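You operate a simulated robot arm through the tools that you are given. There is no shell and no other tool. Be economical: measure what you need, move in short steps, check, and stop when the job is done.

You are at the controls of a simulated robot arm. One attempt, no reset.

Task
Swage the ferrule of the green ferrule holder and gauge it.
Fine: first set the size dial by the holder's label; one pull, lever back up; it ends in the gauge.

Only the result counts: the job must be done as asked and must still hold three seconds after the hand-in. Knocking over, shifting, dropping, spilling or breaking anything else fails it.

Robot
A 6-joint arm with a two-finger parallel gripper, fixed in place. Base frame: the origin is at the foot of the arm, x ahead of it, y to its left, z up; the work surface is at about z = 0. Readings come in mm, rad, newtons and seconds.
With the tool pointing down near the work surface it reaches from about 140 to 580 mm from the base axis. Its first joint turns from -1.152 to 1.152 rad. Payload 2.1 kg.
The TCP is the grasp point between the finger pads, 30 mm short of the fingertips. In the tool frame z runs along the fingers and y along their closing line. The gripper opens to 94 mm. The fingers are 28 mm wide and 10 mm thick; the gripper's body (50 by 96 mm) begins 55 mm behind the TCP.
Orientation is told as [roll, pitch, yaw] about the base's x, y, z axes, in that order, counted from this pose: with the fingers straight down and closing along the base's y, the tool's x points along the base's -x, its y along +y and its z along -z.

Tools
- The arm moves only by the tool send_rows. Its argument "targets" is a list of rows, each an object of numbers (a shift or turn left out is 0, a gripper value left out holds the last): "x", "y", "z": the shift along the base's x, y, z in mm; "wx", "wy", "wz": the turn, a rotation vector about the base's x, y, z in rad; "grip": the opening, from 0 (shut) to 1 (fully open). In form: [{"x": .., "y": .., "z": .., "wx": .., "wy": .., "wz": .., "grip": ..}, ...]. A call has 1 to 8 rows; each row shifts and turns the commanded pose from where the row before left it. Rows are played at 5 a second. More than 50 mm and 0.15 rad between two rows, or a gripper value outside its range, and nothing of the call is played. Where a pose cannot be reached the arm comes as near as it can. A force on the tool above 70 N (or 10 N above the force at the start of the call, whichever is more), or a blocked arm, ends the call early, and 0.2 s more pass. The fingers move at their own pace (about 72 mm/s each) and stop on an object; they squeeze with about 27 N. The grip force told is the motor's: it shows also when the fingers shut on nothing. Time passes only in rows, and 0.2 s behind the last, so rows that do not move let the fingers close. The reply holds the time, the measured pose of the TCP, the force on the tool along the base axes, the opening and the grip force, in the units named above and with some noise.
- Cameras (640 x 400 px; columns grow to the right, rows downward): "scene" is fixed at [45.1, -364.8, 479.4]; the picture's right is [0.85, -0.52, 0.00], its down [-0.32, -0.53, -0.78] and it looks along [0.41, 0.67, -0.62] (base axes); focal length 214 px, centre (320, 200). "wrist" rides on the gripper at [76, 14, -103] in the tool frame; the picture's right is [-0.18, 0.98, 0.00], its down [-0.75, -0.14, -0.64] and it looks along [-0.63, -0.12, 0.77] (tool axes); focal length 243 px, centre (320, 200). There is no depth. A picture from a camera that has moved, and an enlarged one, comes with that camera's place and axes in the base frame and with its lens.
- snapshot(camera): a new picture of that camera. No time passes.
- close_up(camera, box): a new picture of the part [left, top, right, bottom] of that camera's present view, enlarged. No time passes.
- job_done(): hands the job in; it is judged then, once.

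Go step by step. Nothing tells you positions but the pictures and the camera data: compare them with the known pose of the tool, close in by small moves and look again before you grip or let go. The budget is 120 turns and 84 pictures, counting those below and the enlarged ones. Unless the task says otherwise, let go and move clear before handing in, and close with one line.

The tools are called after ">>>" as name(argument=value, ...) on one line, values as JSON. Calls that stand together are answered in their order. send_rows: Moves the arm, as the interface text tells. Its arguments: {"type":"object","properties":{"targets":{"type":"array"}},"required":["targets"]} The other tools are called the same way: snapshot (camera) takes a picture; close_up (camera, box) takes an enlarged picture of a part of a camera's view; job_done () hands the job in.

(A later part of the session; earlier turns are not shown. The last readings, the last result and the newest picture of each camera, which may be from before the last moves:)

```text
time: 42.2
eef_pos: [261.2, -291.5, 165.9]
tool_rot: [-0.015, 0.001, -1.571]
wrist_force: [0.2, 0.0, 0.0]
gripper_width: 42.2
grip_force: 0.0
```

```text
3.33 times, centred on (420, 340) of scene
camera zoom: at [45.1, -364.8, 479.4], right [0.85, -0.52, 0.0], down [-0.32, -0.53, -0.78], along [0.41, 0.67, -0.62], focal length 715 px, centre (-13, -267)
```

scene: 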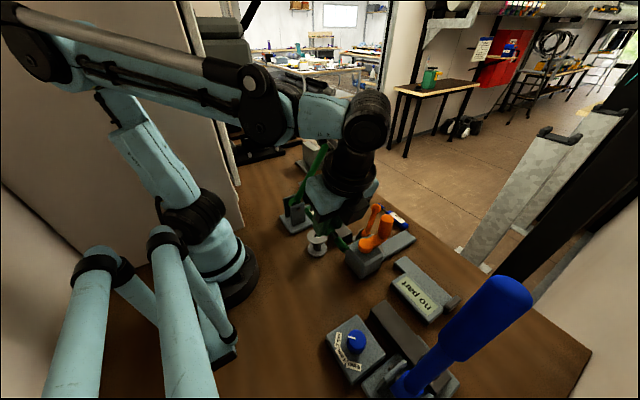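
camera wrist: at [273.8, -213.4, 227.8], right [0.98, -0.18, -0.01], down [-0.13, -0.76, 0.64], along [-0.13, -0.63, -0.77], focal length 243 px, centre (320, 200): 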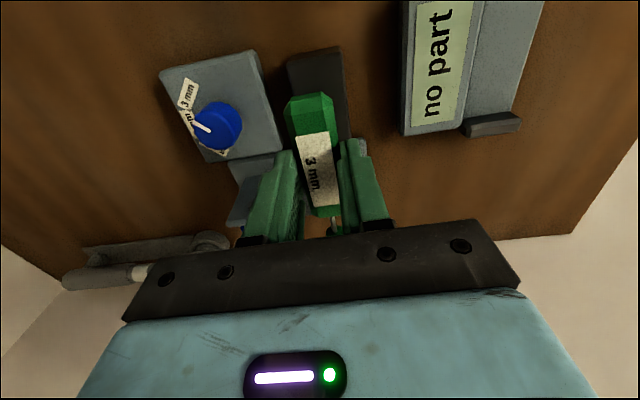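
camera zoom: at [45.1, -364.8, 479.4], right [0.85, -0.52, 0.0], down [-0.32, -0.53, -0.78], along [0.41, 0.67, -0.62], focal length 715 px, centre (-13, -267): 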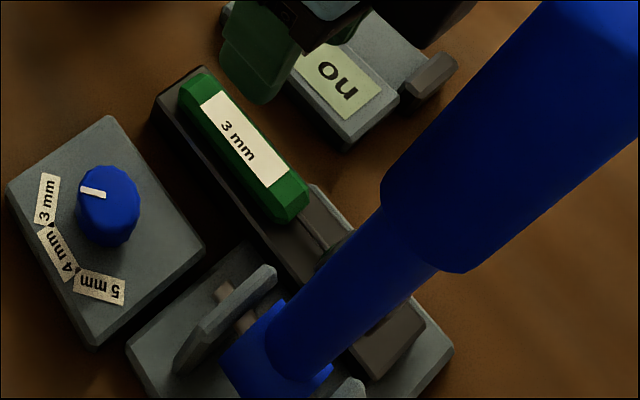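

Ferrule is at ≈(258,−365), under the lever plane. Now open, rise and turn to yaw 0 to approach the lever tip from above.

>>> send_rows(targets=[{"z": 45, "wz": 0.145}, {"z": 45, "wz": 0.145}, {"z": 45, "wz": 0.145}, {"z": 45, "wz": 0.145}, {"x": -10, "wz": 0.145, "grip": 0.75}, {"x": -10, "wz": 0.145}, {"x": -5, "wz": 0.145}, {"x": -5, "wz": 0.145}])

>>> send_rows(targets=[{"wz": 0.145}, {"wz": 0.145}, {"wz": 0.121}, {}])

>>> snapshot(camera="wrist")

>>> snapshot(camera="scene")

```text
time: 44.0
eef_pos: [229.2, -290.8, 346.4]
tool_rot: [-0.012, 0.002, -0.408]
wrist_force: [0.7, -0.7, -0.4]
gripper_width: 70.6
grip_force: 0.2
```

```text
time: 45.0
eef_pos: [228.5, -290.7, 346.0]
tool_rot: [-0.014, 0.002, 0.002]
wrist_force: [0.5, 0.3, 0.0]
gripper_width: 70.6
grip_force: 0.1
```

```text
38 pictures are left
camera wrist: at [153.1, -275.2, 449.1], right [0.18, 0.98, -0.01], down [0.76, -0.13, 0.64], along [0.63, -0.13, -0.77], focal length 243 px, centre (320, 200)
```

wrist: 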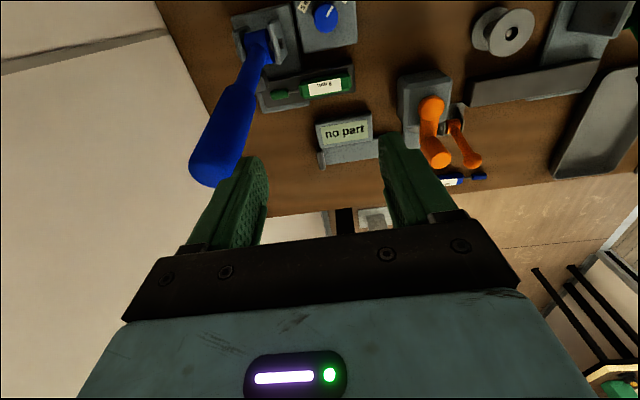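

```text
37 pictures are left
```

scene: 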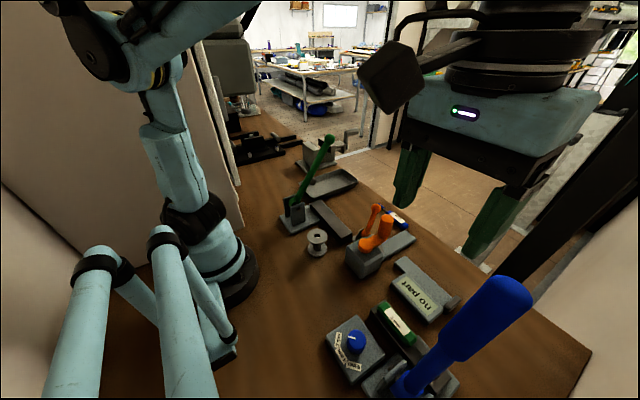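

Lever tip ≈(225,−367,312). Move over it with open fingers.

>>> send_rows(targets=[{"z": 12}, {"y": -38}, {"x": -5, "y": -38.5}, {}])

>>> snapshot(camera="wrist")

>>> snapshot(camera="scene")

```text
time: 46.0
eef_pos: [222.4, -367.3, 357.0]
tool_rot: [-0.013, 0.001, 0.002]
wrist_force: [-0.2, -0.3, 0.8]
gripper_width: 70.6
grip_force: 0.1
```

```text
36 pictures are left
camera wrist: at [146.8, -351.3, 460.4], right [0.18, 0.98, -0.01], down [0.76, -0.13, 0.64], along [0.63, -0.13, -0.77], focal length 243 px, centre (320, 200)
```

wrist: 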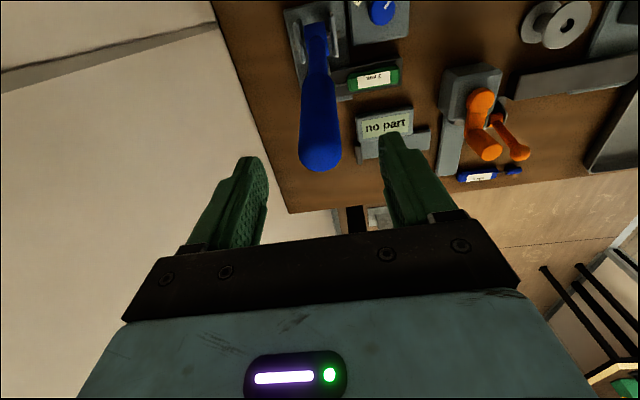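

```text
35 pictures are left
```

scene: 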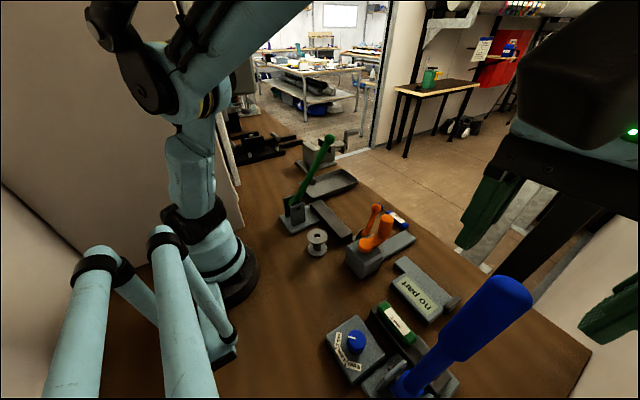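

Lever is centred between the fingers. Descend and grip it.

>>> send_rows(targets=[{"y": -1, "z": -30}, {"z": -30}, {"z": -20}, {}])

>>> close_up(camera="wrist", box=[200, 40, 440, 240])

>>> send_rows(targets=[{"grip": 0.1}, {}, {}])

```text
time: 47.0
eef_pos: [223.6, -369.7, 276.5]
tool_rot: [-0.013, 0.002, 0.001]
wrist_force: [-0.2, 0.6, 0.3]
gripper_width: 70.4
grip_force: 0.2
```

```text
2.00 times, centred on (320, 140) of wrist
camera zoom: at [147.6, -352.9, 380.8], right [0.18, 0.98, -0.01], down [0.76, -0.13, 0.64], along [0.63, -0.13, -0.77], focal length 485 px, centre (320, 320)
```

zoom: 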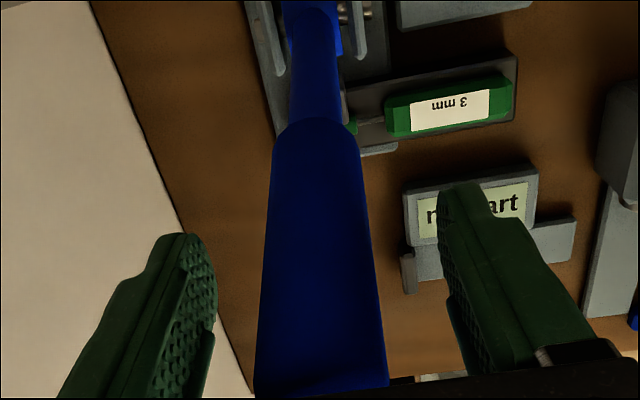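

```text
time: 47.8
eef_pos: [224.2, -370.8, 278.0]
tool_rot: [-0.016, 0.002, -0.001]
wrist_force: [1.6, -14.2, -0.7]
gripper_width: 34.0
grip_force: 45.3
```

Gripped the lever (34 mm). Start pulling it along its arc, first a few steps.

>>> send_rows(targets=[{"y": -1.5}, {"x": 10.6, "z": -2}, {"x": 10.6, "z": -2.5}, {"x": 10.5, "z": -3.2}, {"x": 10.4, "z": -3.6}, {}])

>>> snapshot(camera="scene")

```text
time: 49.2
eef_pos: [267.1, -370.1, 266.1]
tool_rot: [-0.011, 0.005, -0.001]
wrist_force: [-6.9, 9.3, 9.1]
gripper_width: 32.2
grip_force: 45.6
```

```text
33 pictures are left
```

scene: 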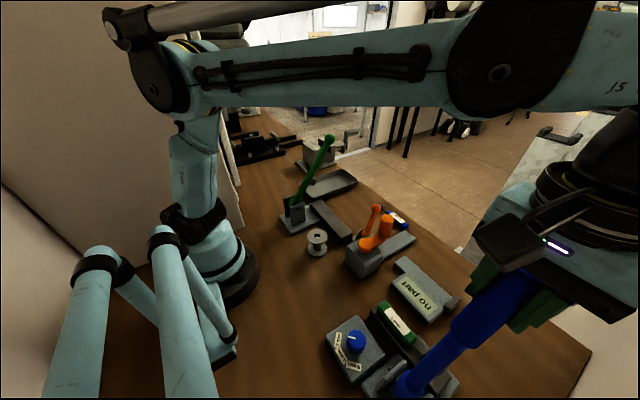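

The lever follows with little force. Continue the arc.

>>> send_rows(targets=[{"y": 0.7, "x": 10.2, "z": -4.3}, {"x": 9.9, "z": -4.8}, {"x": 9.7, "z": -5.3}, {"x": 9.3, "z": -5.8}, {"x": 9.1, "z": -6.3}, {"x": 8.6, "z": -6.7}, {"x": 8.3, "z": -7.2}, {"x": 8, "z": -7.5}])

>>> send_rows(targets=[{"x": 7.5, "z": -8}, {"x": 7.2, "z": -8.3}, {"x": 6.7, "z": -8.7}, {"x": 6.2, "z": -9}, {}])

>>> snapshot(camera="wrist")

```text
time: 51.0
eef_pos: [338.6, -370.0, 217.9]
tool_rot: [-0.015, 0.002, 0.002]
wrist_force: [-3.4, 2.7, 7.5]
gripper_width: 35.4
grip_force: 44.7
```

```text
time: 52.2
eef_pos: [368.6, -369.0, 183.2]
tool_rot: [-0.016, 0.004, 0.0]
wrist_force: [1.8, -3.5, 7.2]
gripper_width: 35.6
grip_force: 44.8
```

```text
32 pictures are left
camera wrist: at [291.8, -353.4, 287.0], right [0.18, 0.98, -0.02], down [0.75, -0.13, 0.64], along [0.63, -0.13, -0.77], focal length 243 px, centre (320, 200)
```

wrist: 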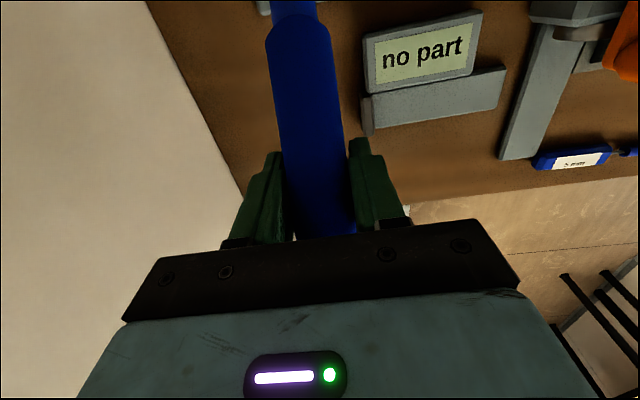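

>>> send_rows(targets=[{"x": 5.5, "z": -9.4}, {"x": 5.3, "z": -9.6}, {"x": 4.7, "z": -10}, {"x": 4.2, "z": -10.1}, {"x": 3.6, "z": -10.3}, {"x": 3.2, "z": -10.6}, {}])

>>> close_up(camera="scene", box=[320, 240, 560, 400])

```text
time: 53.8
eef_pos: [393.5, -370.3, 125.4]
tool_rot: [-0.018, 0.001, 0.003]
wrist_force: [9.8, -21.0, 9.0]
gripper_width: 36.1
grip_force: 45.0
```

```text
2.50 times, centred on (440, 320) of scene
camera zoom: at [45.1, -364.7, 479.4], right [0.85, -0.52, 0.0], down [-0.32, -0.53, -0.78], along [0.41, 0.67, -0.62], focal length 536 px, centre (20, -100)
```

zoom: 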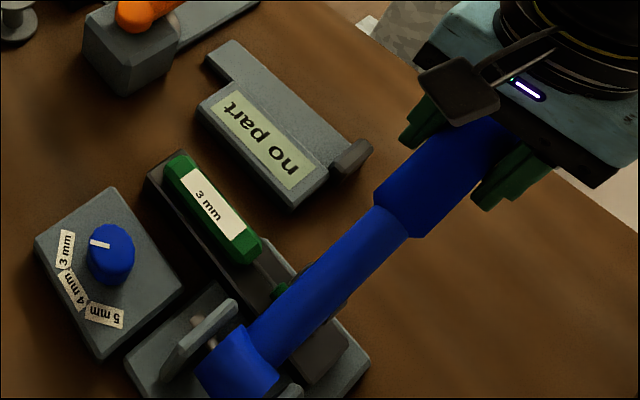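

Still fine; ease y by −1.5 and continue down toward the end of the stroke.

>>> send_rows(targets=[{"y": -1.5, "x": 2.4, "z": -10.5}, {"x": 2, "z": -10.8}, {"x": 1.3, "z": -10.8}, {"x": 0.8, "z": -10.8}, {}])

>>> close_up(camera="scene", box=[320, 240, 560, 400])

```text
time: 55.0
eef_pos: [399.7, -368.9, 80.4]
tool_rot: [-0.011, 0.002, 0.004]
wrist_force: [5.6, 13.5, 5.7]
gripper_width: 36.1
grip_force: 45.4
```

```text
2.50 times, centred on (440, 320) of scene
camera zoom: at [45.2, -364.7, 479.4], right [0.85, -0.52, 0.0], down [-0.32, -0.53, -0.78], along [0.41, 0.67, -0.62], focal length 536 px, centre (20, -100)
```

zoom: 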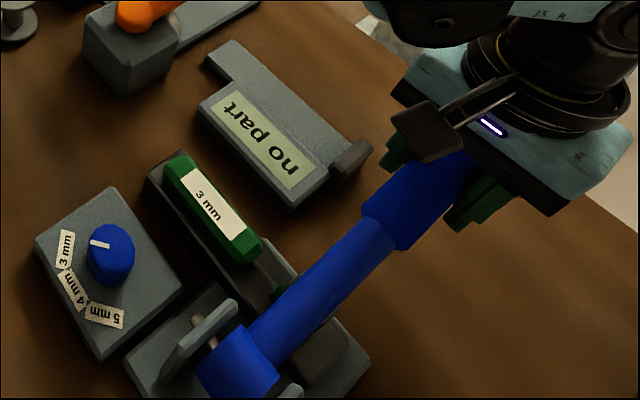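

No hard resistance yet; continue in small steps.

>>> send_rows(targets=[{"y": 0.7, "z": -5}, {"z": -5}, {}])

>>> send_rows(targets=[{"z": -4}, {}])

>>> send_rows(targets=[{"x": -0.3, "z": -4}, {}])

```text
time: 55.8
eef_pos: [400.4, -369.2, 70.6]
tool_rot: [-0.013, 0.001, 0.001]
wrist_force: [8.4, 15.3, 5.4]
gripper_width: 36.0
grip_force: 45.3
```

```text
time: 56.4
eef_pos: [400.8, -369.5, 67.6]
tool_rot: [-0.014, 0.002, 0.001]
wrist_force: [10.6, 14.9, 5.6]
gripper_width: 36.1
grip_force: 44.8
```

```text
time: 57.0
eef_pos: [400.4, -369.7, 61.9]
tool_rot: [-0.015, 0.002, 0.003]
wrist_force: [11.5, 12.2, 5.3]
gripper_width: 36.2
grip_force: 45.0
```

>>> send_rows(targets=[{"x": -1, "z": -4}, {}])

>>> send_rows(targets=[{"x": -1, "z": -4}, {}])

>>> close_up(camera="scene", box=[360, 280, 520, 400])

```text
time: 57.6
eef_pos: [399.9, -370.5, 58.6]
tool_rot: [-0.014, 0.001, 0.002]
wrist_force: [15.0, 11.1, 6.1]
gripper_width: 35.8
grip_force: 45.0
```

```text
time: 58.2
eef_pos: [398.2, -369.9, 56.1]
tool_rot: [-0.015, 0.0, 0.001]
wrist_force: [14.7, 9.5, 31.9]
gripper_width: 36.1
grip_force: 45.6
```

```text
3.33 times, centred on (440, 340) of scene
camera zoom: at [45.0, -364.6, 479.5], right [0.85, -0.52, 0.0], down [-0.32, -0.53, -0.78], along [0.41, 0.67, -0.62], focal length 715 px, centre (-80, -267)
```

zoom: 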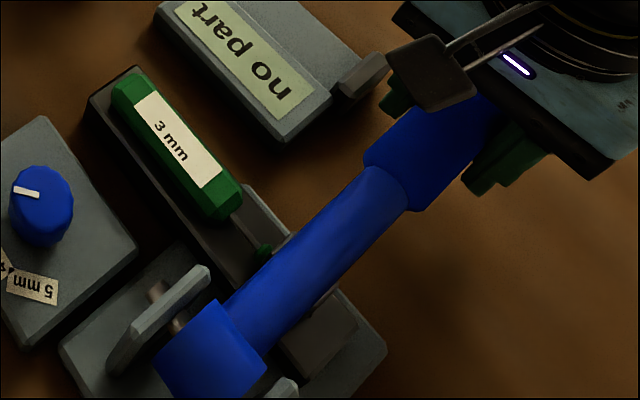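

Resistance begins (32 N). Press further.

>>> send_rows(targets=[{"x": 1, "z": -2}, {}])

>>> send_rows(targets=[{"z": -2}, {}])

```text
time: 58.8
eef_pos: [398.4, -370.9, 51.4]
tool_rot: [-0.012, 0.004, 0.0]
wrist_force: [0.6, 15.4, 36.0]
gripper_width: 36.2
grip_force: 44.6
```

```text
time: 59.4
eef_pos: [397.7, -370.0, 50.6]
tool_rot: [-0.012, 0.004, 0.002]
wrist_force: [-4.5, 23.2, 34.3]
gripper_width: 35.9
grip_force: 44.8
```

>>> send_rows(targets=[{"y": 1.2, "z": -2}, {}])

>>> send_rows(targets=[{"z": -2}, {}])

>>> close_up(camera="scene", box=[360, 280, 520, 400])

```text
time: 60.0
eef_pos: [399.0, -369.8, 48.8]
tool_rot: [-0.016, 0.002, 0.001]
wrist_force: [0.3, 8.8, 34.8]
gripper_width: 36.2
grip_force: 44.5
```

```text
time: 60.6
eef_pos: [399.2, -370.6, 46.1]
tool_rot: [-0.015, -0.001, -0.001]
wrist_force: [3.9, 1.9, 14.9]
gripper_width: 36.3
grip_force: 44.8
```

```text
3.33 times, centred on (440, 340) of scene
camera zoom: at [45.1, -364.7, 479.4], right [0.85, -0.52, 0.0], down [-0.32, -0.53, -0.78], along [0.41, 0.67, -0.62], focal length 715 px, centre (-80, -267)
```

zoom: 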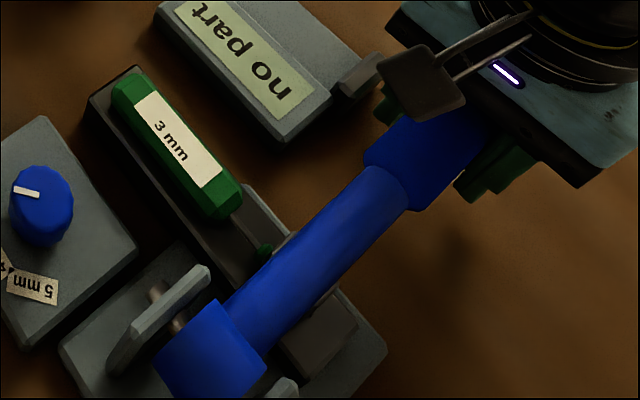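

The lever seems stopped while the fingers slip along it. Inspect the ram and ferrule closely.

>>> close_up(camera="scene", box=[395, 320, 465, 385])

>>> close_up(camera="wrist", box=[220, 0, 420, 160])

```text
6.15 times, centred on (430, 352) of scene
camera zoom: at [45.1, -364.7, 479.4], right [0.85, -0.52, 0.0], down [-0.32, -0.53, -0.78], along [0.41, 0.67, -0.62], focal length 1320 px, centre (-357, -738)
```

zoom: 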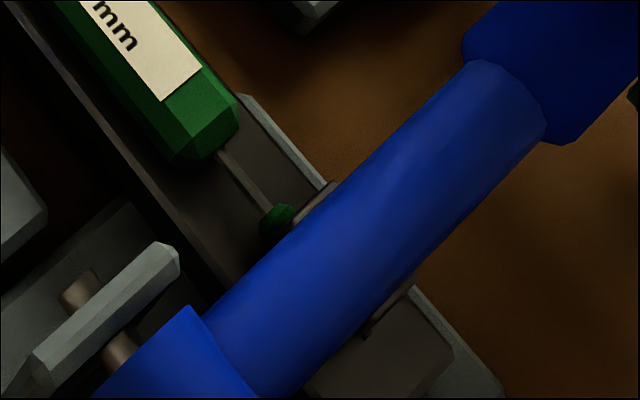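

```text
2.50 times, centred on (320, 80) of wrist
camera zoom: at [322.4, -353.7, 149.6], right [0.18, 0.98, -0.02], down [0.75, -0.13, 0.64], along [0.63, -0.13, -0.76], focal length 606 px, centre (320, 500)
```

zoom: 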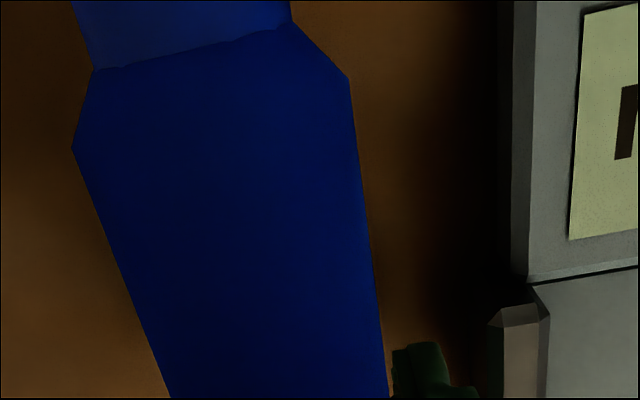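

Lever stands at ≈90° with the ram on the ferrule; grip friction limits the push. The palm can press directly on the lever a little lower, so slide down carefully.

>>> send_rows(targets=[{"z": -3}, {"z": -2}, {}])

>>> send_rows(targets=[{"z": -2}, {}])

>>> send_rows(targets=[{"z": -2}, {}])

```text
time: 61.4
eef_pos: [398.1, -370.1, 43.0]
tool_rot: [-0.016, 0.002, 0.0]
wrist_force: [2.4, -7.8, 34.9]
gripper_width: 36.1
grip_force: 45.2
```

```text
time: 62.0
eef_pos: [397.9, -370.4, 40.2]
tool_rot: [-0.016, 0.001, 0.0]
wrist_force: [-6.6, -11.2, 35.0]
gripper_width: 36.1
grip_force: 45.1
```

```text
time: 62.6
eef_pos: [399.3, -370.4, 38.5]
tool_rot: [-0.016, 0.003, 0.001]
wrist_force: [-3.9, -19.0, 34.4]
gripper_width: 36.3
grip_force: 44.7
```

>>> send_rows(targets=[{"y": -1, "z": -2}, {}])

>>> send_rows(targets=[{"z": -2}, {}])

>>> close_up(camera="scene", box=[400, 260, 560, 400])

```text
time: 63.2
eef_pos: [398.1, -369.4, 34.9]
tool_rot: [-0.015, 0.0, 0.002]
wrist_force: [-7.6, -7.1, 33.9]
gripper_width: 36.1
grip_force: 44.9
```

```text
time: 63.8
eef_pos: [398.7, -371.0, 34.6]
tool_rot: [-0.016, -0.002, 0.002]
wrist_force: [1.8, -14.6, 34.8]
gripper_width: 36.2
grip_force: 45.0
```

```text
2.86 times, centred on (480, 330) of scene
camera zoom: at [45.0, -364.6, 479.5], right [0.85, -0.52, 0.0], down [-0.32, -0.53, -0.78], along [0.41, 0.67, -0.62], focal length 613 px, centre (-137, -171)
```

zoom: 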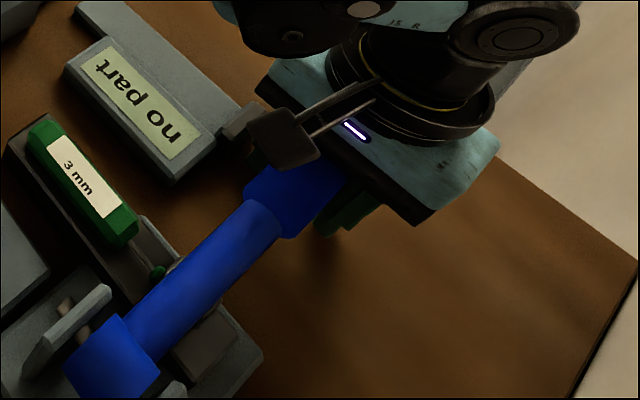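

>>> send_rows(targets=[{"z": -2}, {}])

>>> send_rows(targets=[{"z": -1.5}, {}])

```text
time: 64.4
eef_pos: [399.2, -369.8, 30.9]
tool_rot: [-0.016, 0.001, 0.004]
wrist_force: [0.6, -12.0, 34.5]
gripper_width: 36.3
grip_force: 45.4
```

```text
time: 65.0
eef_pos: [399.4, -370.1, 32.5]
tool_rot: [-0.013, 0.002, 0.003]
wrist_force: [3.9, -12.5, 34.2]
gripper_width: 36.1
grip_force: 45.4
```

Palm is just above the lever. Open slightly to learn whether the lever springs up.

>>> send_rows(targets=[{"z": 1, "grip": 0.55}, {}, {}])

>>> close_up(camera="scene", box=[400, 260, 560, 400])

```text
time: 65.8
eef_pos: [397.9, -370.4, 30.0]
tool_rot: [-0.015, 0.003, 0.001]
wrist_force: [-3.3, -9.0, 0.6]
gripper_width: 46.4
grip_force: 0.1
```

```text
2.86 times, centred on (480, 330) of scene
camera zoom: at [45.1, -364.7, 479.4], right [0.85, -0.52, 0.0], down [-0.32, -0.53, -0.78], along [0.41, 0.67, -0.62], focal length 613 px, centre (-137, -171)
```

zoom: 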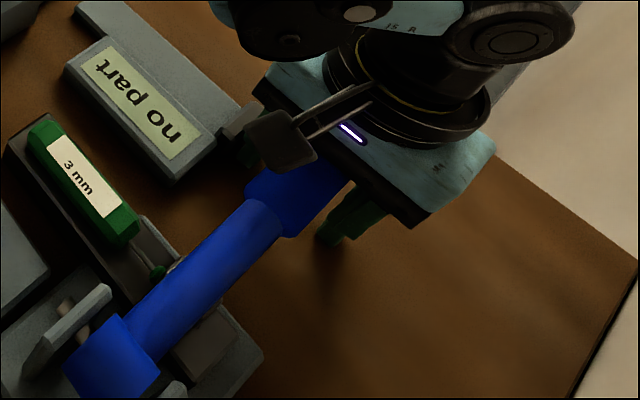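

Lever stays without a spring. Centre in y, open wider, and rise above it to press from the top.

>>> send_rows(targets=[{"y": -2, "grip": 0.75}, {}, {"z": 10}, {"z": 25}, {"z": 40}, {}])

>>> close_up(camera="scene", box=[360, 240, 560, 400])

```text
time: 67.2
eef_pos: [398.0, -372.4, 106.0]
tool_rot: [-0.014, 0.001, 0.001]
wrist_force: [0.4, 0.8, -0.6]
gripper_width: 70.8
grip_force: 0.1
```

```text
2.50 times, centred on (460, 320) of scene
camera zoom: at [45.2, -364.7, 479.4], right [0.85, -0.52, 0.0], down [-0.32, -0.53, -0.78], along [0.41, 0.67, -0.62], focal length 536 px, centre (-30, -100)
```

zoom: 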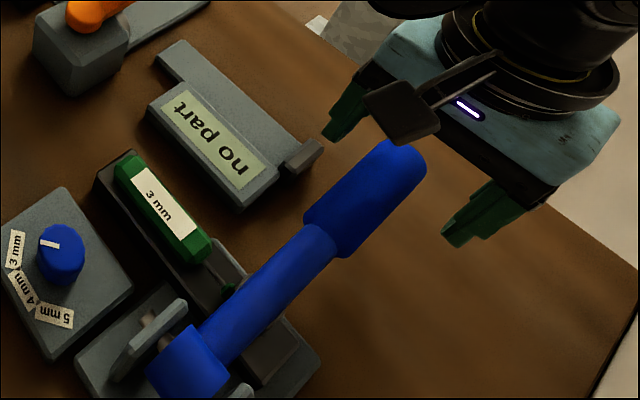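

Lever stays down. Rise, shut the fingers and press on its top.

>>> send_rows(targets=[{"z": 40}, {"z": 10, "y": 2, "grip": 0}, {}, {}, {}, {"z": -15}, {"z": -8}, {}])

>>> send_rows(targets=[{"z": -4}, {"z": -4}, {}])

```text
time: 69.0
eef_pos: [398.6, -370.3, 134.1]
tool_rot: [-0.014, 0.002, 0.0]
wrist_force: [0.9, 0.0, -0.3]
gripper_width: 0.0
grip_force: 27.0
```

```text
time: 69.8
eef_pos: [399.8, -370.0, 126.0]
tool_rot: [-0.014, 0.001, 0.002]
wrist_force: [0.1, 0.7, -0.7]
gripper_width: 0.0
grip_force: 26.9
```

>>> send_rows(targets=[{"z": -3}, {"z": -3}, {"z": -3}, {"z": -3}, {}])

>>> close_up(camera="scene", box=[400, 260, 560, 400])

```text
time: 71.0
eef_pos: [397.9, -372.5, 113.7]
tool_rot: [-0.016, 0.001, 0.001]
wrist_force: [3.2, -3.4, 17.0]
gripper_width: 0.0
grip_force: 26.5
```

```text
2.86 times, centred on (480, 330) of scene
camera zoom: at [45.1, -364.7, 479.4], right [0.85, -0.52, 0.0], down [-0.32, -0.53, -0.78], along [0.41, 0.67, -0.62], focal length 613 px, centre (-137, -171)
```

zoom: 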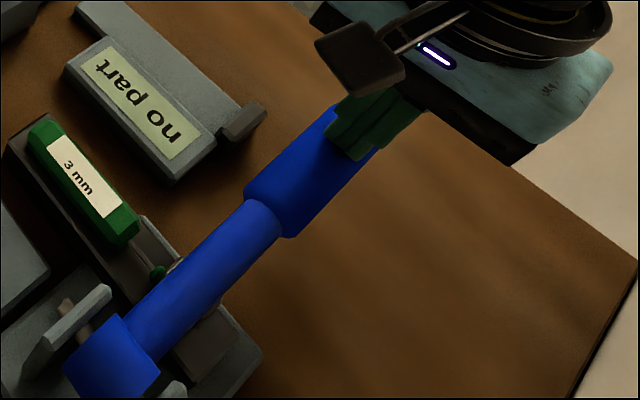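

Contact. Press to about 60 N.

>>> send_rows(targets=[{"y": 1, "z": -2}, {}])

>>> send_rows(targets=[{"z": -2}, {}])

>>> send_rows(targets=[{"z": -2}, {}])

```text
time: 71.6
eef_pos: [397.5, -370.6, 111.7]
tool_rot: [-0.018, 0.0, 0.001]
wrist_force: [9.4, -17.9, 42.5]
gripper_width: 0.0
grip_force: 26.9
```

```text
time: 72.2
eef_pos: [398.1, -369.1, 111.4]
tool_rot: [-0.017, 0.001, 0.0]
wrist_force: [4.8, -19.1, 55.7]
gripper_width: 0.1
grip_force: 26.9
```

```text
time: 72.6
eef_pos: [399.1, -370.5, 111.4]
tool_rot: [-0.018, 0.0, 0.002]
wrist_force: [0.8, -2.4, 28.9]
gripper_width: 0.0
grip_force: 27.4
stopped in row 1: the force on the tool passed its limit (the readings are from after the stop); the commanded pose is now the measured one
```

It is at its hard stop (70 N, no motion): the pull is complete. Now re-grip the lever to bring it back up.

>>> send_rows(targets=[{"z": 20}, {"z": 20, "grip": 0.75}, {}, {}, {"z": -30}, {"z": -35}, {"z": -22}, {}])

>>> send_rows(targets=[{"grip": 0.1}, {}, {}])

```text
time: 74.4
eef_pos: [398.3, -368.9, 61.6]
tool_rot: [-0.018, 0.002, 0.0]
wrist_force: [0.3, 0.1, 0.7]
gripper_width: 70.3
grip_force: 0.1
```

```text
time: 75.2
eef_pos: [397.6, -369.3, 61.8]
tool_rot: [-0.02, 0.003, 0.0]
wrist_force: [4.0, -9.0, -2.2]
gripper_width: 36.0
grip_force: 45.1
```

>>> send_rows(targets=[{"y": -0.7, "z": 8}, {"x": -1, "z": 14}, {"x": -1.7, "z": 11}, {"x": -1.8, "z": 10.7}, {"x": -2.7, "z": 10.7}, {"x": -3, "z": 10.5}, {}])

>>> close_up(camera="scene", box=[360, 240, 560, 400])

```text
time: 76.8
eef_pos: [389.1, -370.8, 128.2]
tool_rot: [-0.016, -0.002, 0.003]
wrist_force: [12.9, 9.9, -4.5]
gripper_width: 36.3
grip_force: 44.7
```

```text
2.50 times, centred on (460, 320) of scene
camera zoom: at [45.2, -364.8, 479.4], right [0.85, -0.52, 0.0], down [-0.32, -0.53, -0.78], along [0.41, 0.67, -0.62], focal length 536 px, centre (-30, -100)
```

zoom: 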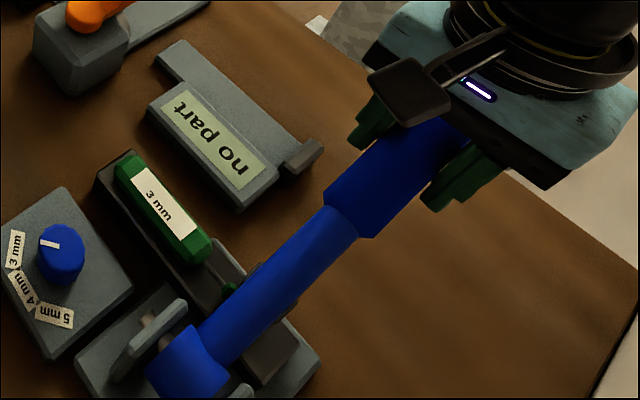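

The lever comes up well. Continue.

>>> send_rows(targets=[{"y": 0.5, "x": -3.6, "z": 10.3}, {"x": -4.2, "z": 10.1}, {"x": -4.7, "z": 10}, {"x": -5.3, "z": 9.6}, {"x": -5.5, "z": 9.4}, {"x": -6.2, "z": 9}, {"x": -6.7, "z": 8.7}, {"x": -7.2, "z": 8.3}])

>>> send_rows(targets=[{"x": -7.5, "z": 8}, {"x": -8, "z": 7.5}, {"x": -8.3, "z": 7.2}, {"x": -8.6, "z": 6.7}, {"x": -9.1, "z": 6.3}, {"x": -9.3, "z": 5.8}, {"x": -9.7, "z": 5.3}, {}])

>>> send_rows(targets=[{"x": -9.9, "z": 4.8}, {"x": -10.2, "z": 4.3}, {"x": -10.4, "z": 3.6}, {"x": -10.5, "z": 3.2}, {}])

>>> snapshot(camera="scene")

```text
time: 78.6
eef_pos: [346.3, -370.3, 204.1]
tool_rot: [-0.014, -0.002, 0.001]
wrist_force: [12.8, 13.2, -1.6]
gripper_width: 35.8
grip_force: 44.9
```

```text
time: 80.4
eef_pos: [285.5, -370.3, 249.7]
tool_rot: [-0.016, -0.002, -0.001]
wrist_force: [19.8, 4.9, 24.3]
gripper_width: 35.6
grip_force: 45.0
```

```text
time: 81.6
eef_pos: [244.6, -369.9, 266.6]
tool_rot: [-0.012, -0.002, 0.0]
wrist_force: [6.3, 24.1, -8.6]
gripper_width: 31.6
grip_force: 45.1
```

```text
20 pictures are left
```

scene: 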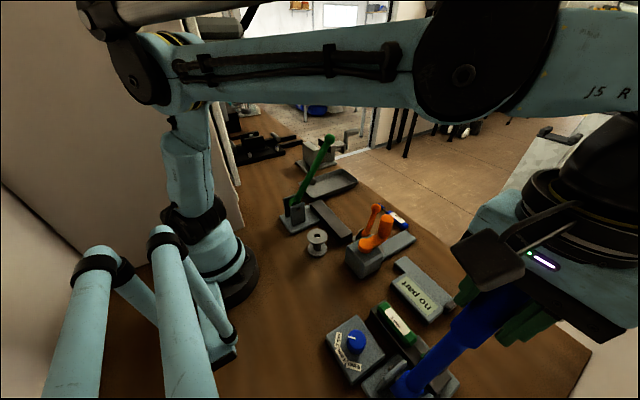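

Nearly up; push the last part until the upper stop.

>>> send_rows(targets=[{"y": 1.5, "x": -9, "z": 2.2}, {"x": -9, "z": 2}, {}])

>>> send_rows(targets=[{"x": -6, "z": 1}, {}])

>>> send_rows(targets=[{"x": -4, "z": 0.5}, {}])

```text
time: 82.4
eef_pos: [225.6, -369.6, 271.3]
tool_rot: [-0.017, -0.003, -0.001]
wrist_force: [13.3, 4.3, 17.9]
gripper_width: 31.8
grip_force: 45.5
```

```text
time: 83.0
eef_pos: [219.7, -369.7, 271.6]
tool_rot: [-0.015, -0.003, 0.0]
wrist_force: [12.5, 5.7, 24.1]
gripper_width: 31.6
grip_force: 45.4
```

```text
time: 83.6
eef_pos: [216.0, -370.1, 272.7]
tool_rot: [-0.015, -0.001, 0.0]
wrist_force: [11.4, 3.0, 18.8]
gripper_width: 31.5
grip_force: 45.2
```

>>> send_rows(targets=[{"x": -4}, {}])

>>> send_rows(targets=[{"x": -4}, {}])

>>> close_up(camera="scene", box=[360, 240, 560, 400])

```text
time: 84.2
eef_pos: [211.3, -369.5, 272.3]
tool_rot: [-0.016, 0.0, 0.0]
wrist_force: [10.8, -3.3, 21.7]
gripper_width: 31.4
grip_force: 45.0
```

```text
time: 84.8
eef_pos: [208.5, -369.4, 272.3]
tool_rot: [-0.02, 0.002, 0.0]
wrist_force: [9.3, -2.5, 16.4]
gripper_width: 30.9
grip_force: 45.0
```

```text
2.50 times, centred on (460, 320) of scene
camera zoom: at [45.1, -364.7, 479.4], right [0.85, -0.52, 0.0], down [-0.32, -0.53, -0.78], along [0.41, 0.67, -0.62], focal length 536 px, centre (-30, -100)
```

zoom: 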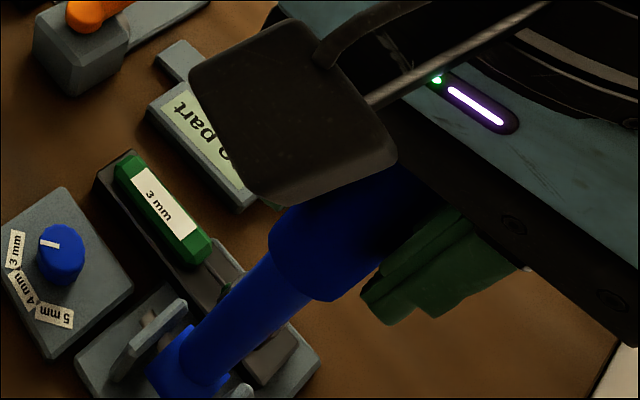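

The lever is back at its original angle (same image position as at the start). Release and rise clear.

>>> send_rows(targets=[{"grip": 0.78}, {}, {}, {"z": 30}, {"z": 35}, {"z": 30}, {}])

>>> snapshot(camera="scene")

```text
time: 86.4
eef_pos: [207.3, -370.2, 367.9]
tool_rot: [-0.018, 0.002, 0.0]
wrist_force: [0.2, 0.3, -0.3]
gripper_width: 73.4
grip_force: 0.1
```

```text
18 pictures are left
```

scene: 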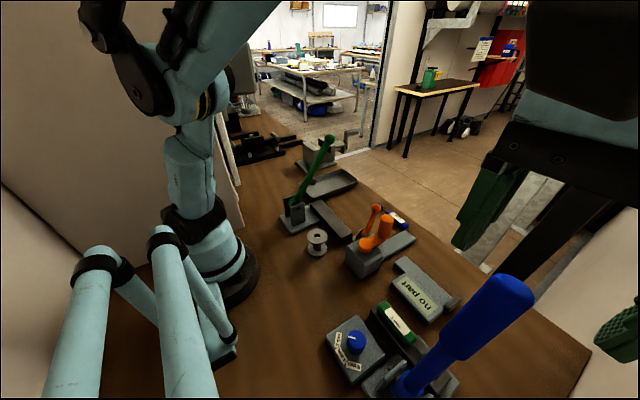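

Lever is up as at the start. Return above the holder with yaw −90°.

>>> send_rows(targets=[{"y": 39}, {"y": 39, "wz": -0.143}, {"x": 10, "wz": -0.143}, {"x": 15, "wz": -0.143}, {"x": 15, "wz": -0.143}, {"x": 13, "wz": -0.143}, {"wz": -0.143}, {"wz": -0.143}])

>>> send_rows(targets=[{"wz": -0.143}, {"wz": -0.143, "z": -45}, {"wz": -0.143, "z": -50}, {"wz": -0.141, "z": -50}, {"z": -50, "grip": 0.45}, {}])

>>> snapshot(camera="wrist")

>>> close_up(camera="wrist", box=[240, 40, 400, 180])

```text
time: 88.2
eef_pos: [261.8, -292.0, 367.5]
tool_rot: [-0.017, 0.001, -1.004]
wrist_force: [0.4, 0.3, 0.5]
gripper_width: 73.2
grip_force: 0.0
```

```text
time: 89.6
eef_pos: [259.0, -289.7, 170.3]
tool_rot: [-0.016, 0.002, -1.57]
wrist_force: [0.1, 0.2, -0.1]
gripper_width: 42.2
grip_force: 0.0
```

```text
17 pictures are left
camera wrist: at [275.5, -213.1, 275.1], right [0.98, -0.18, -0.02], down [-0.13, -0.76, 0.64], along [-0.13, -0.63, -0.77], focal length 243 px, centre (320, 200)
```

wrist: 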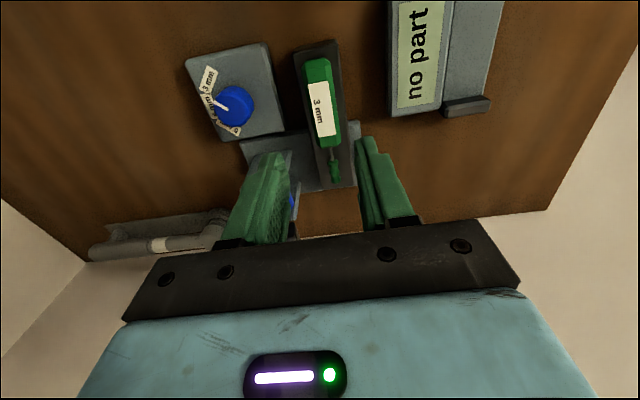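

```text
2.86 times, centred on (320, 110) of wrist
camera zoom: at [275.5, -213.1, 275.1], right [0.98, -0.18, -0.02], down [-0.13, -0.76, 0.64], along [-0.13, -0.63, -0.77], focal length 693 px, centre (320, 457)
```

zoom: 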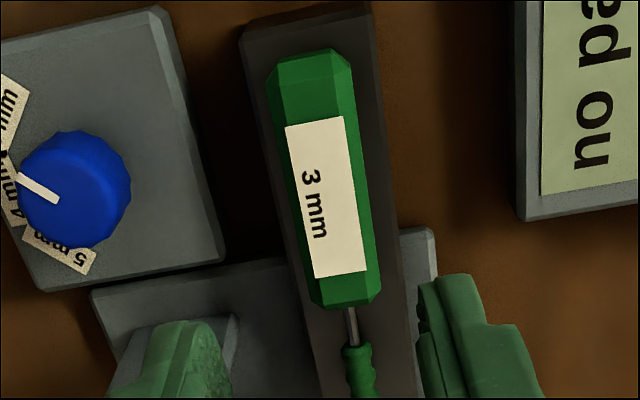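

The ferrule now shows a swaged waist. Descend and grip the handle again.

>>> send_rows(targets=[{"z": -45}, {"z": -40}, {"z": -15}, {"z": -4}, {}, {"grip": 0.1}, {}, {}])

>>> send_rows(targets=[{"z": 5}, {"z": 25}, {"z": 40}, {"z": 40}, {"z": 20}, {}])

>>> snapshot(camera="wrist")

```text
time: 91.4
eef_pos: [260.1, -291.3, 70.4]
tool_rot: [-0.017, 0.001, -1.571]
wrist_force: [0.7, -0.4, 1.4]
gripper_width: 24.9
grip_force: 27.3
```

```text
time: 92.8
eef_pos: [261.4, -292.4, 196.8]
tool_rot: [-0.017, 0.003, -1.57]
wrist_force: [0.2, -0.5, -1.3]
gripper_width: 24.9
grip_force: 27.3
```

```text
15 pictures are left
camera wrist: at [277.5, -214.3, 300.9], right [0.98, -0.18, -0.02], down [-0.13, -0.76, 0.64], along [-0.13, -0.63, -0.77], focal length 243 px, centre (320, 200)
```

wrist: 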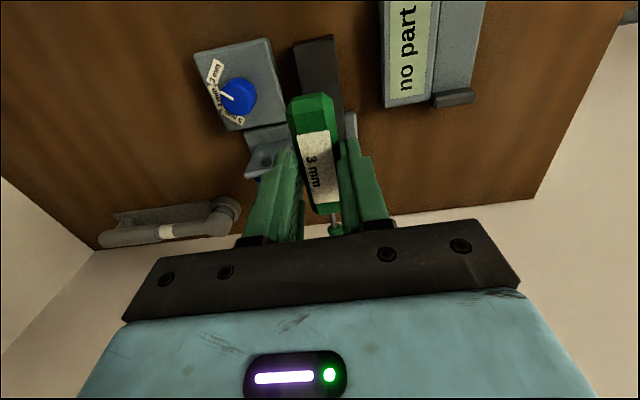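

Held. Now measure the gauge ledge and its stop.

>>> close_up(camera="wrist", box=[370, 0, 510, 120])

>>> close_up(camera="scene", box=[380, 240, 480, 340])

```text
3.33 times, centred on (440, 60) of wrist
camera zoom: at [277.5, -214.3, 300.9], right [0.98, -0.18, -0.02], down [-0.13, -0.76, 0.64], along [-0.13, -0.63, -0.77], focal length 809 px, centre (-80, 667)
```

zoom: 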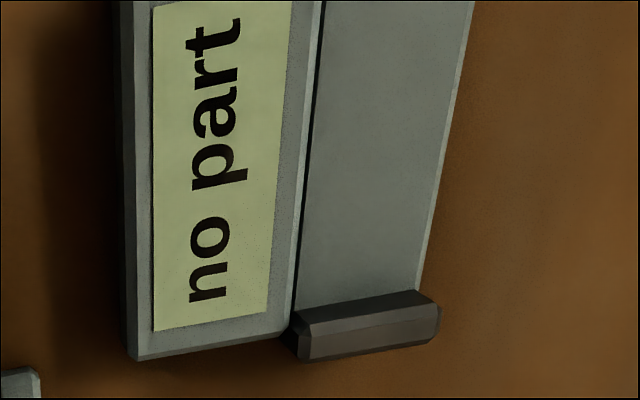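

```text
4.00 times, centred on (430, 290) of scene
camera zoom: at [45.1, -364.8, 479.4], right [0.85, -0.52, 0.0], down [-0.32, -0.53, -0.78], along [0.41, 0.67, -0.62], focal length 858 px, centre (-120, -160)
```

zoom: 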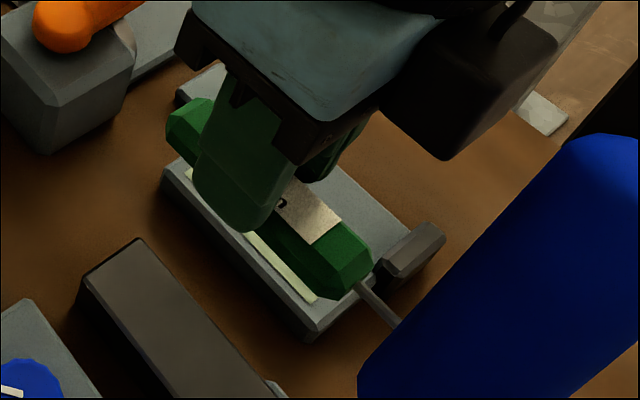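

Gauge ledge: x≈375–412, stop face y≈−311, extending to y≈−180, so the ferrule tip goes toward the stop. Move above it.

>>> send_rows(targets=[{"x": 26.5, "y": 15.5}, {"x": 26.5, "y": 15.5}, {"x": 26.5, "y": 15.5}, {"x": 26.5, "y": 15.5}, {"x": 26, "y": 14}, {"z": -40}, {"z": -30}, {}])

>>> snapshot(camera="wrist")

>>> close_up(camera="scene", box=[370, 200, 490, 320])

```text
time: 94.6
eef_pos: [393.1, -215.0, 127.1]
tool_rot: [-0.018, 0.003, -1.571]
wrist_force: [-0.4, 0.2, -1.2]
gripper_width: 25.4
grip_force: 26.8
```

```text
12 pictures are left
camera wrist: at [409.7, -138.1, 230.8], right [0.98, -0.18, -0.02], down [-0.13, -0.76, 0.64], along [-0.13, -0.63, -0.77], focal length 243 px, centre (320, 200)
```

wrist: 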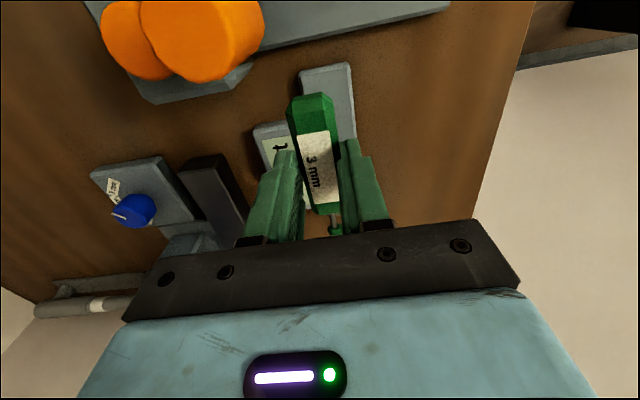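

```text
3.33 times, centred on (430, 260) of scene
camera zoom: at [45.2, -364.7, 479.4], right [0.85, -0.52, 0.0], down [-0.32, -0.53, -0.78], along [0.41, 0.67, -0.62], focal length 715 px, centre (-47, 0)
```

zoom: 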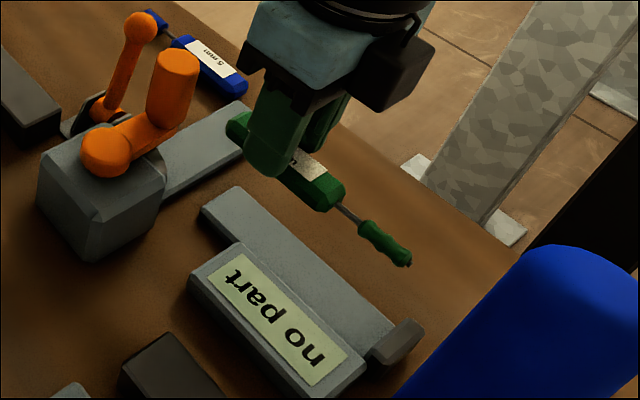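

Refined: ledge x≈381–420, top z≈15, stop face y≈−315. Shift to x≈401, y≈−220 and descend close to the ledge.

>>> send_rows(targets=[{"x": 8, "y": -4}, {"z": -35}, {"z": -25}, {}])

>>> close_up(camera="scene", box=[380, 220, 480, 320])

```text
time: 95.6
eef_pos: [401.3, -218.7, 67.4]
tool_rot: [-0.018, 0.002, -1.57]
wrist_force: [-0.2, -0.4, -1.1]
gripper_width: 25.3
grip_force: 27.5
```

```text
4.00 times, centred on (430, 270) of scene
camera zoom: at [45.1, -364.8, 479.4], right [0.85, -0.52, 0.0], down [-0.32, -0.53, -0.78], along [0.41, 0.67, -0.62], focal length 858 px, centre (-120, -80)
```

zoom: 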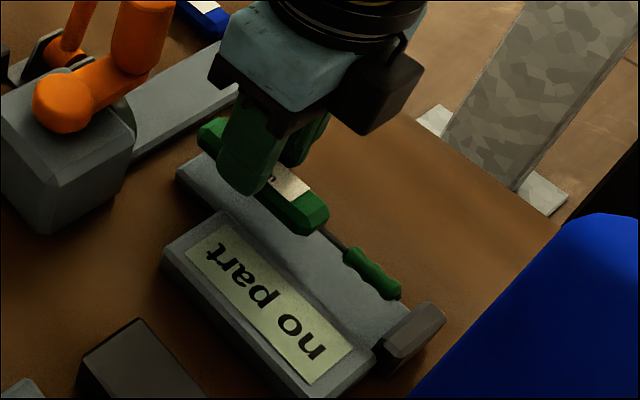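

Aligned over the ledge. Descend the last part in small steps.

>>> send_rows(targets=[{"z": -8}, {}])

>>> send_rows(targets=[{"z": -3}, {}])

>>> send_rows(targets=[{"z": -2}, {}])

```text
time: 96.2
eef_pos: [400.0, -219.3, 61.7]
tool_rot: [-0.018, 0.002, -1.57]
wrist_force: [0.3, -0.1, -0.3]
gripper_width: 24.7
grip_force: 27.5
```

```text
time: 96.8
eef_pos: [401.6, -220.5, 57.0]
tool_rot: [-0.018, 0.002, -1.571]
wrist_force: [0.1, 0.2, -0.2]
gripper_width: 24.9
grip_force: 26.8
```

```text
time: 97.4
eef_pos: [400.8, -218.7, 54.7]
tool_rot: [-0.017, 0.003, -1.571]
wrist_force: [0.1, 0.0, -0.8]
gripper_width: 25.0
grip_force: 26.8
```

>>> close_up(camera="scene", box=[390, 240, 470, 320])

>>> send_rows(targets=[{"z": -1.5}, {}])

>>> send_rows(targets=[{"z": -1.5}, {}])

```text
5.00 times, centred on (430, 280) of scene
camera zoom: at [45.1, -364.8, 479.4], right [0.85, -0.52, 0.0], down [-0.32, -0.53, -0.78], along [0.41, 0.67, -0.62], focal length 1072 px, centre (-230, -200)
```

zoom: 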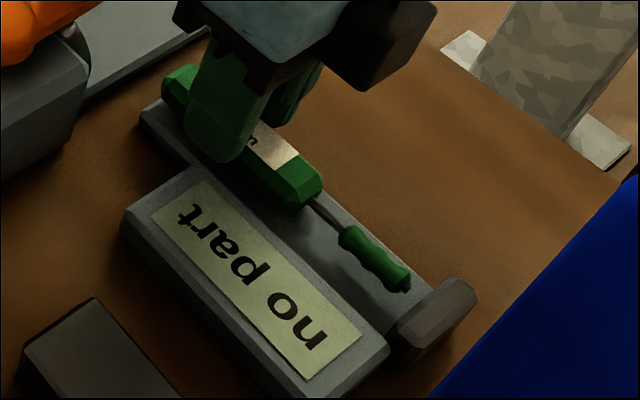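

```text
time: 98.0
eef_pos: [400.4, -220.2, 52.1]
tool_rot: [-0.018, 0.002, -1.57]
wrist_force: [-0.6, -0.4, -0.7]
gripper_width: 25.1
grip_force: 26.9
```

```text
time: 98.6
eef_pos: [400.1, -218.7, 52.3]
tool_rot: [-0.017, 0.0, -1.572]
wrist_force: [-0.5, 0.6, -1.0]
gripper_width: 25.1
grip_force: 27.0
```

>>> send_rows(targets=[{"z": -1.5}, {}])

>>> send_rows(targets=[{"z": -1.5}, {}])

>>> send_rows(targets=[{"z": -1}, {}])

```text
time: 99.2
eef_pos: [401.3, -218.9, 50.7]
tool_rot: [-0.017, 0.0, -1.572]
wrist_force: [0.5, -0.1, 21.5]
gripper_width: 25.1
grip_force: 26.8
```

```text
time: 99.8
eef_pos: [399.8, -220.3, 48.7]
tool_rot: [-0.016, 0.001, -1.571]
wrist_force: [-1.8, 1.3, 38.2]
gripper_width: 25.3
grip_force: 26.9
```

```text
time: 100.4
eef_pos: [399.1, -218.6, 49.4]
tool_rot: [-0.019, 0.002, -1.571]
wrist_force: [-5.3, 1.0, 68.6]
gripper_width: 25.1
grip_force: 26.6
```

Contact reached (pressed a bit much). Relieve, then slide toward the stop.

>>> send_rows(targets=[{"z": 2}, {"z": 1.5}, {}])

>>> send_rows(targets=[{"y": -2}, {"y": -2}, {}])

>>> close_up(camera="scene", box=[390, 240, 470, 320])

```text
time: 101.2
eef_pos: [400.8, -219.2, 50.7]
tool_rot: [-0.017, 0.002, -1.571]
wrist_force: [-0.2, -0.3, -0.7]
gripper_width: 25.3
grip_force: 26.6
```

```text
time: 102.0
eef_pos: [401.0, -222.8, 51.3]
tool_rot: [-0.015, 0.002, -1.572]
wrist_force: [0.0, -0.1, -0.7]
gripper_width: 25.0
grip_force: 27.0
```

```text
5.00 times, centred on (430, 280) of scene
camera zoom: at [45.1, -364.8, 479.4], right [0.85, -0.52, 0.0], down [-0.32, -0.53, -0.78], along [0.41, 0.67, -0.62], focal length 1072 px, centre (-230, -200)
```

zoom: 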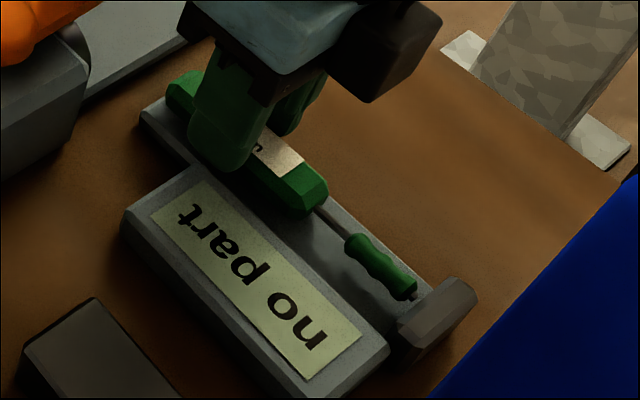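

Tip is a few mm from the stop. Continue in 1 mm steps until touch.

>>> send_rows(targets=[{"y": -1}, {}])

>>> send_rows(targets=[{"y": -1}, {}])

>>> send_rows(targets=[{"y": -1}, {}])

```text
time: 102.6
eef_pos: [400.6, -224.7, 51.4]
tool_rot: [-0.017, 0.003, -1.572]
wrist_force: [0.3, -0.5, -0.4]
gripper_width: 25.0
grip_force: 26.6
```

```text
time: 103.2
eef_pos: [401.8, -224.5, 51.5]
tool_rot: [-0.018, 0.002, -1.571]
wrist_force: [-0.5, 0.3, -0.3]
gripper_width: 25.2
grip_force: 27.4
```

```text
time: 103.8
eef_pos: [400.3, -225.4, 52.3]
tool_rot: [-0.018, 0.003, -1.571]
wrist_force: [-0.2, -0.2, -1.4]
gripper_width: 25.0
grip_force: 26.9
```

>>> send_rows(targets=[{"y": -1}, {}])

>>> send_rows(targets=[{"y": -1}, {}])

>>> close_up(camera="scene", box=[400, 250, 470, 320])

```text
time: 104.4
eef_pos: [400.5, -227.9, 52.3]
tool_rot: [-0.019, 0.003, -1.572]
wrist_force: [-0.8, -0.4, -0.4]
gripper_width: 25.0
grip_force: 27.1
```

```text
time: 105.0
eef_pos: [400.8, -228.8, 51.9]
tool_rot: [-0.018, 0.003, -1.57]
wrist_force: [-0.9, 2.5, -1.3]
gripper_width: 24.8
grip_force: 27.2
```

```text
5.71 times, centred on (435, 285) of scene
camera zoom: at [45.1, -364.7, 479.4], right [0.85, -0.52, 0.0], down [-0.32, -0.53, -0.78], along [0.41, 0.67, -0.62], focal length 1226 px, centre (-337, -286)
```

zoom: 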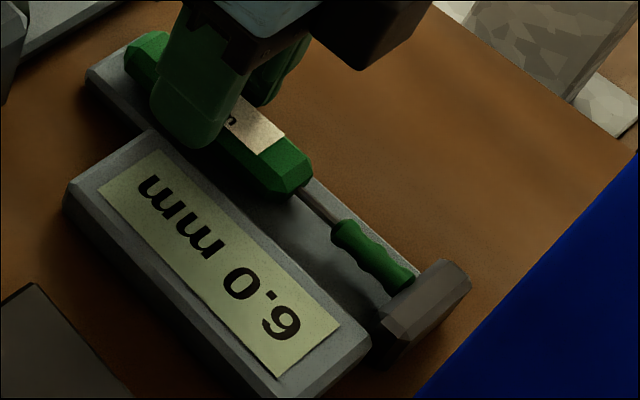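

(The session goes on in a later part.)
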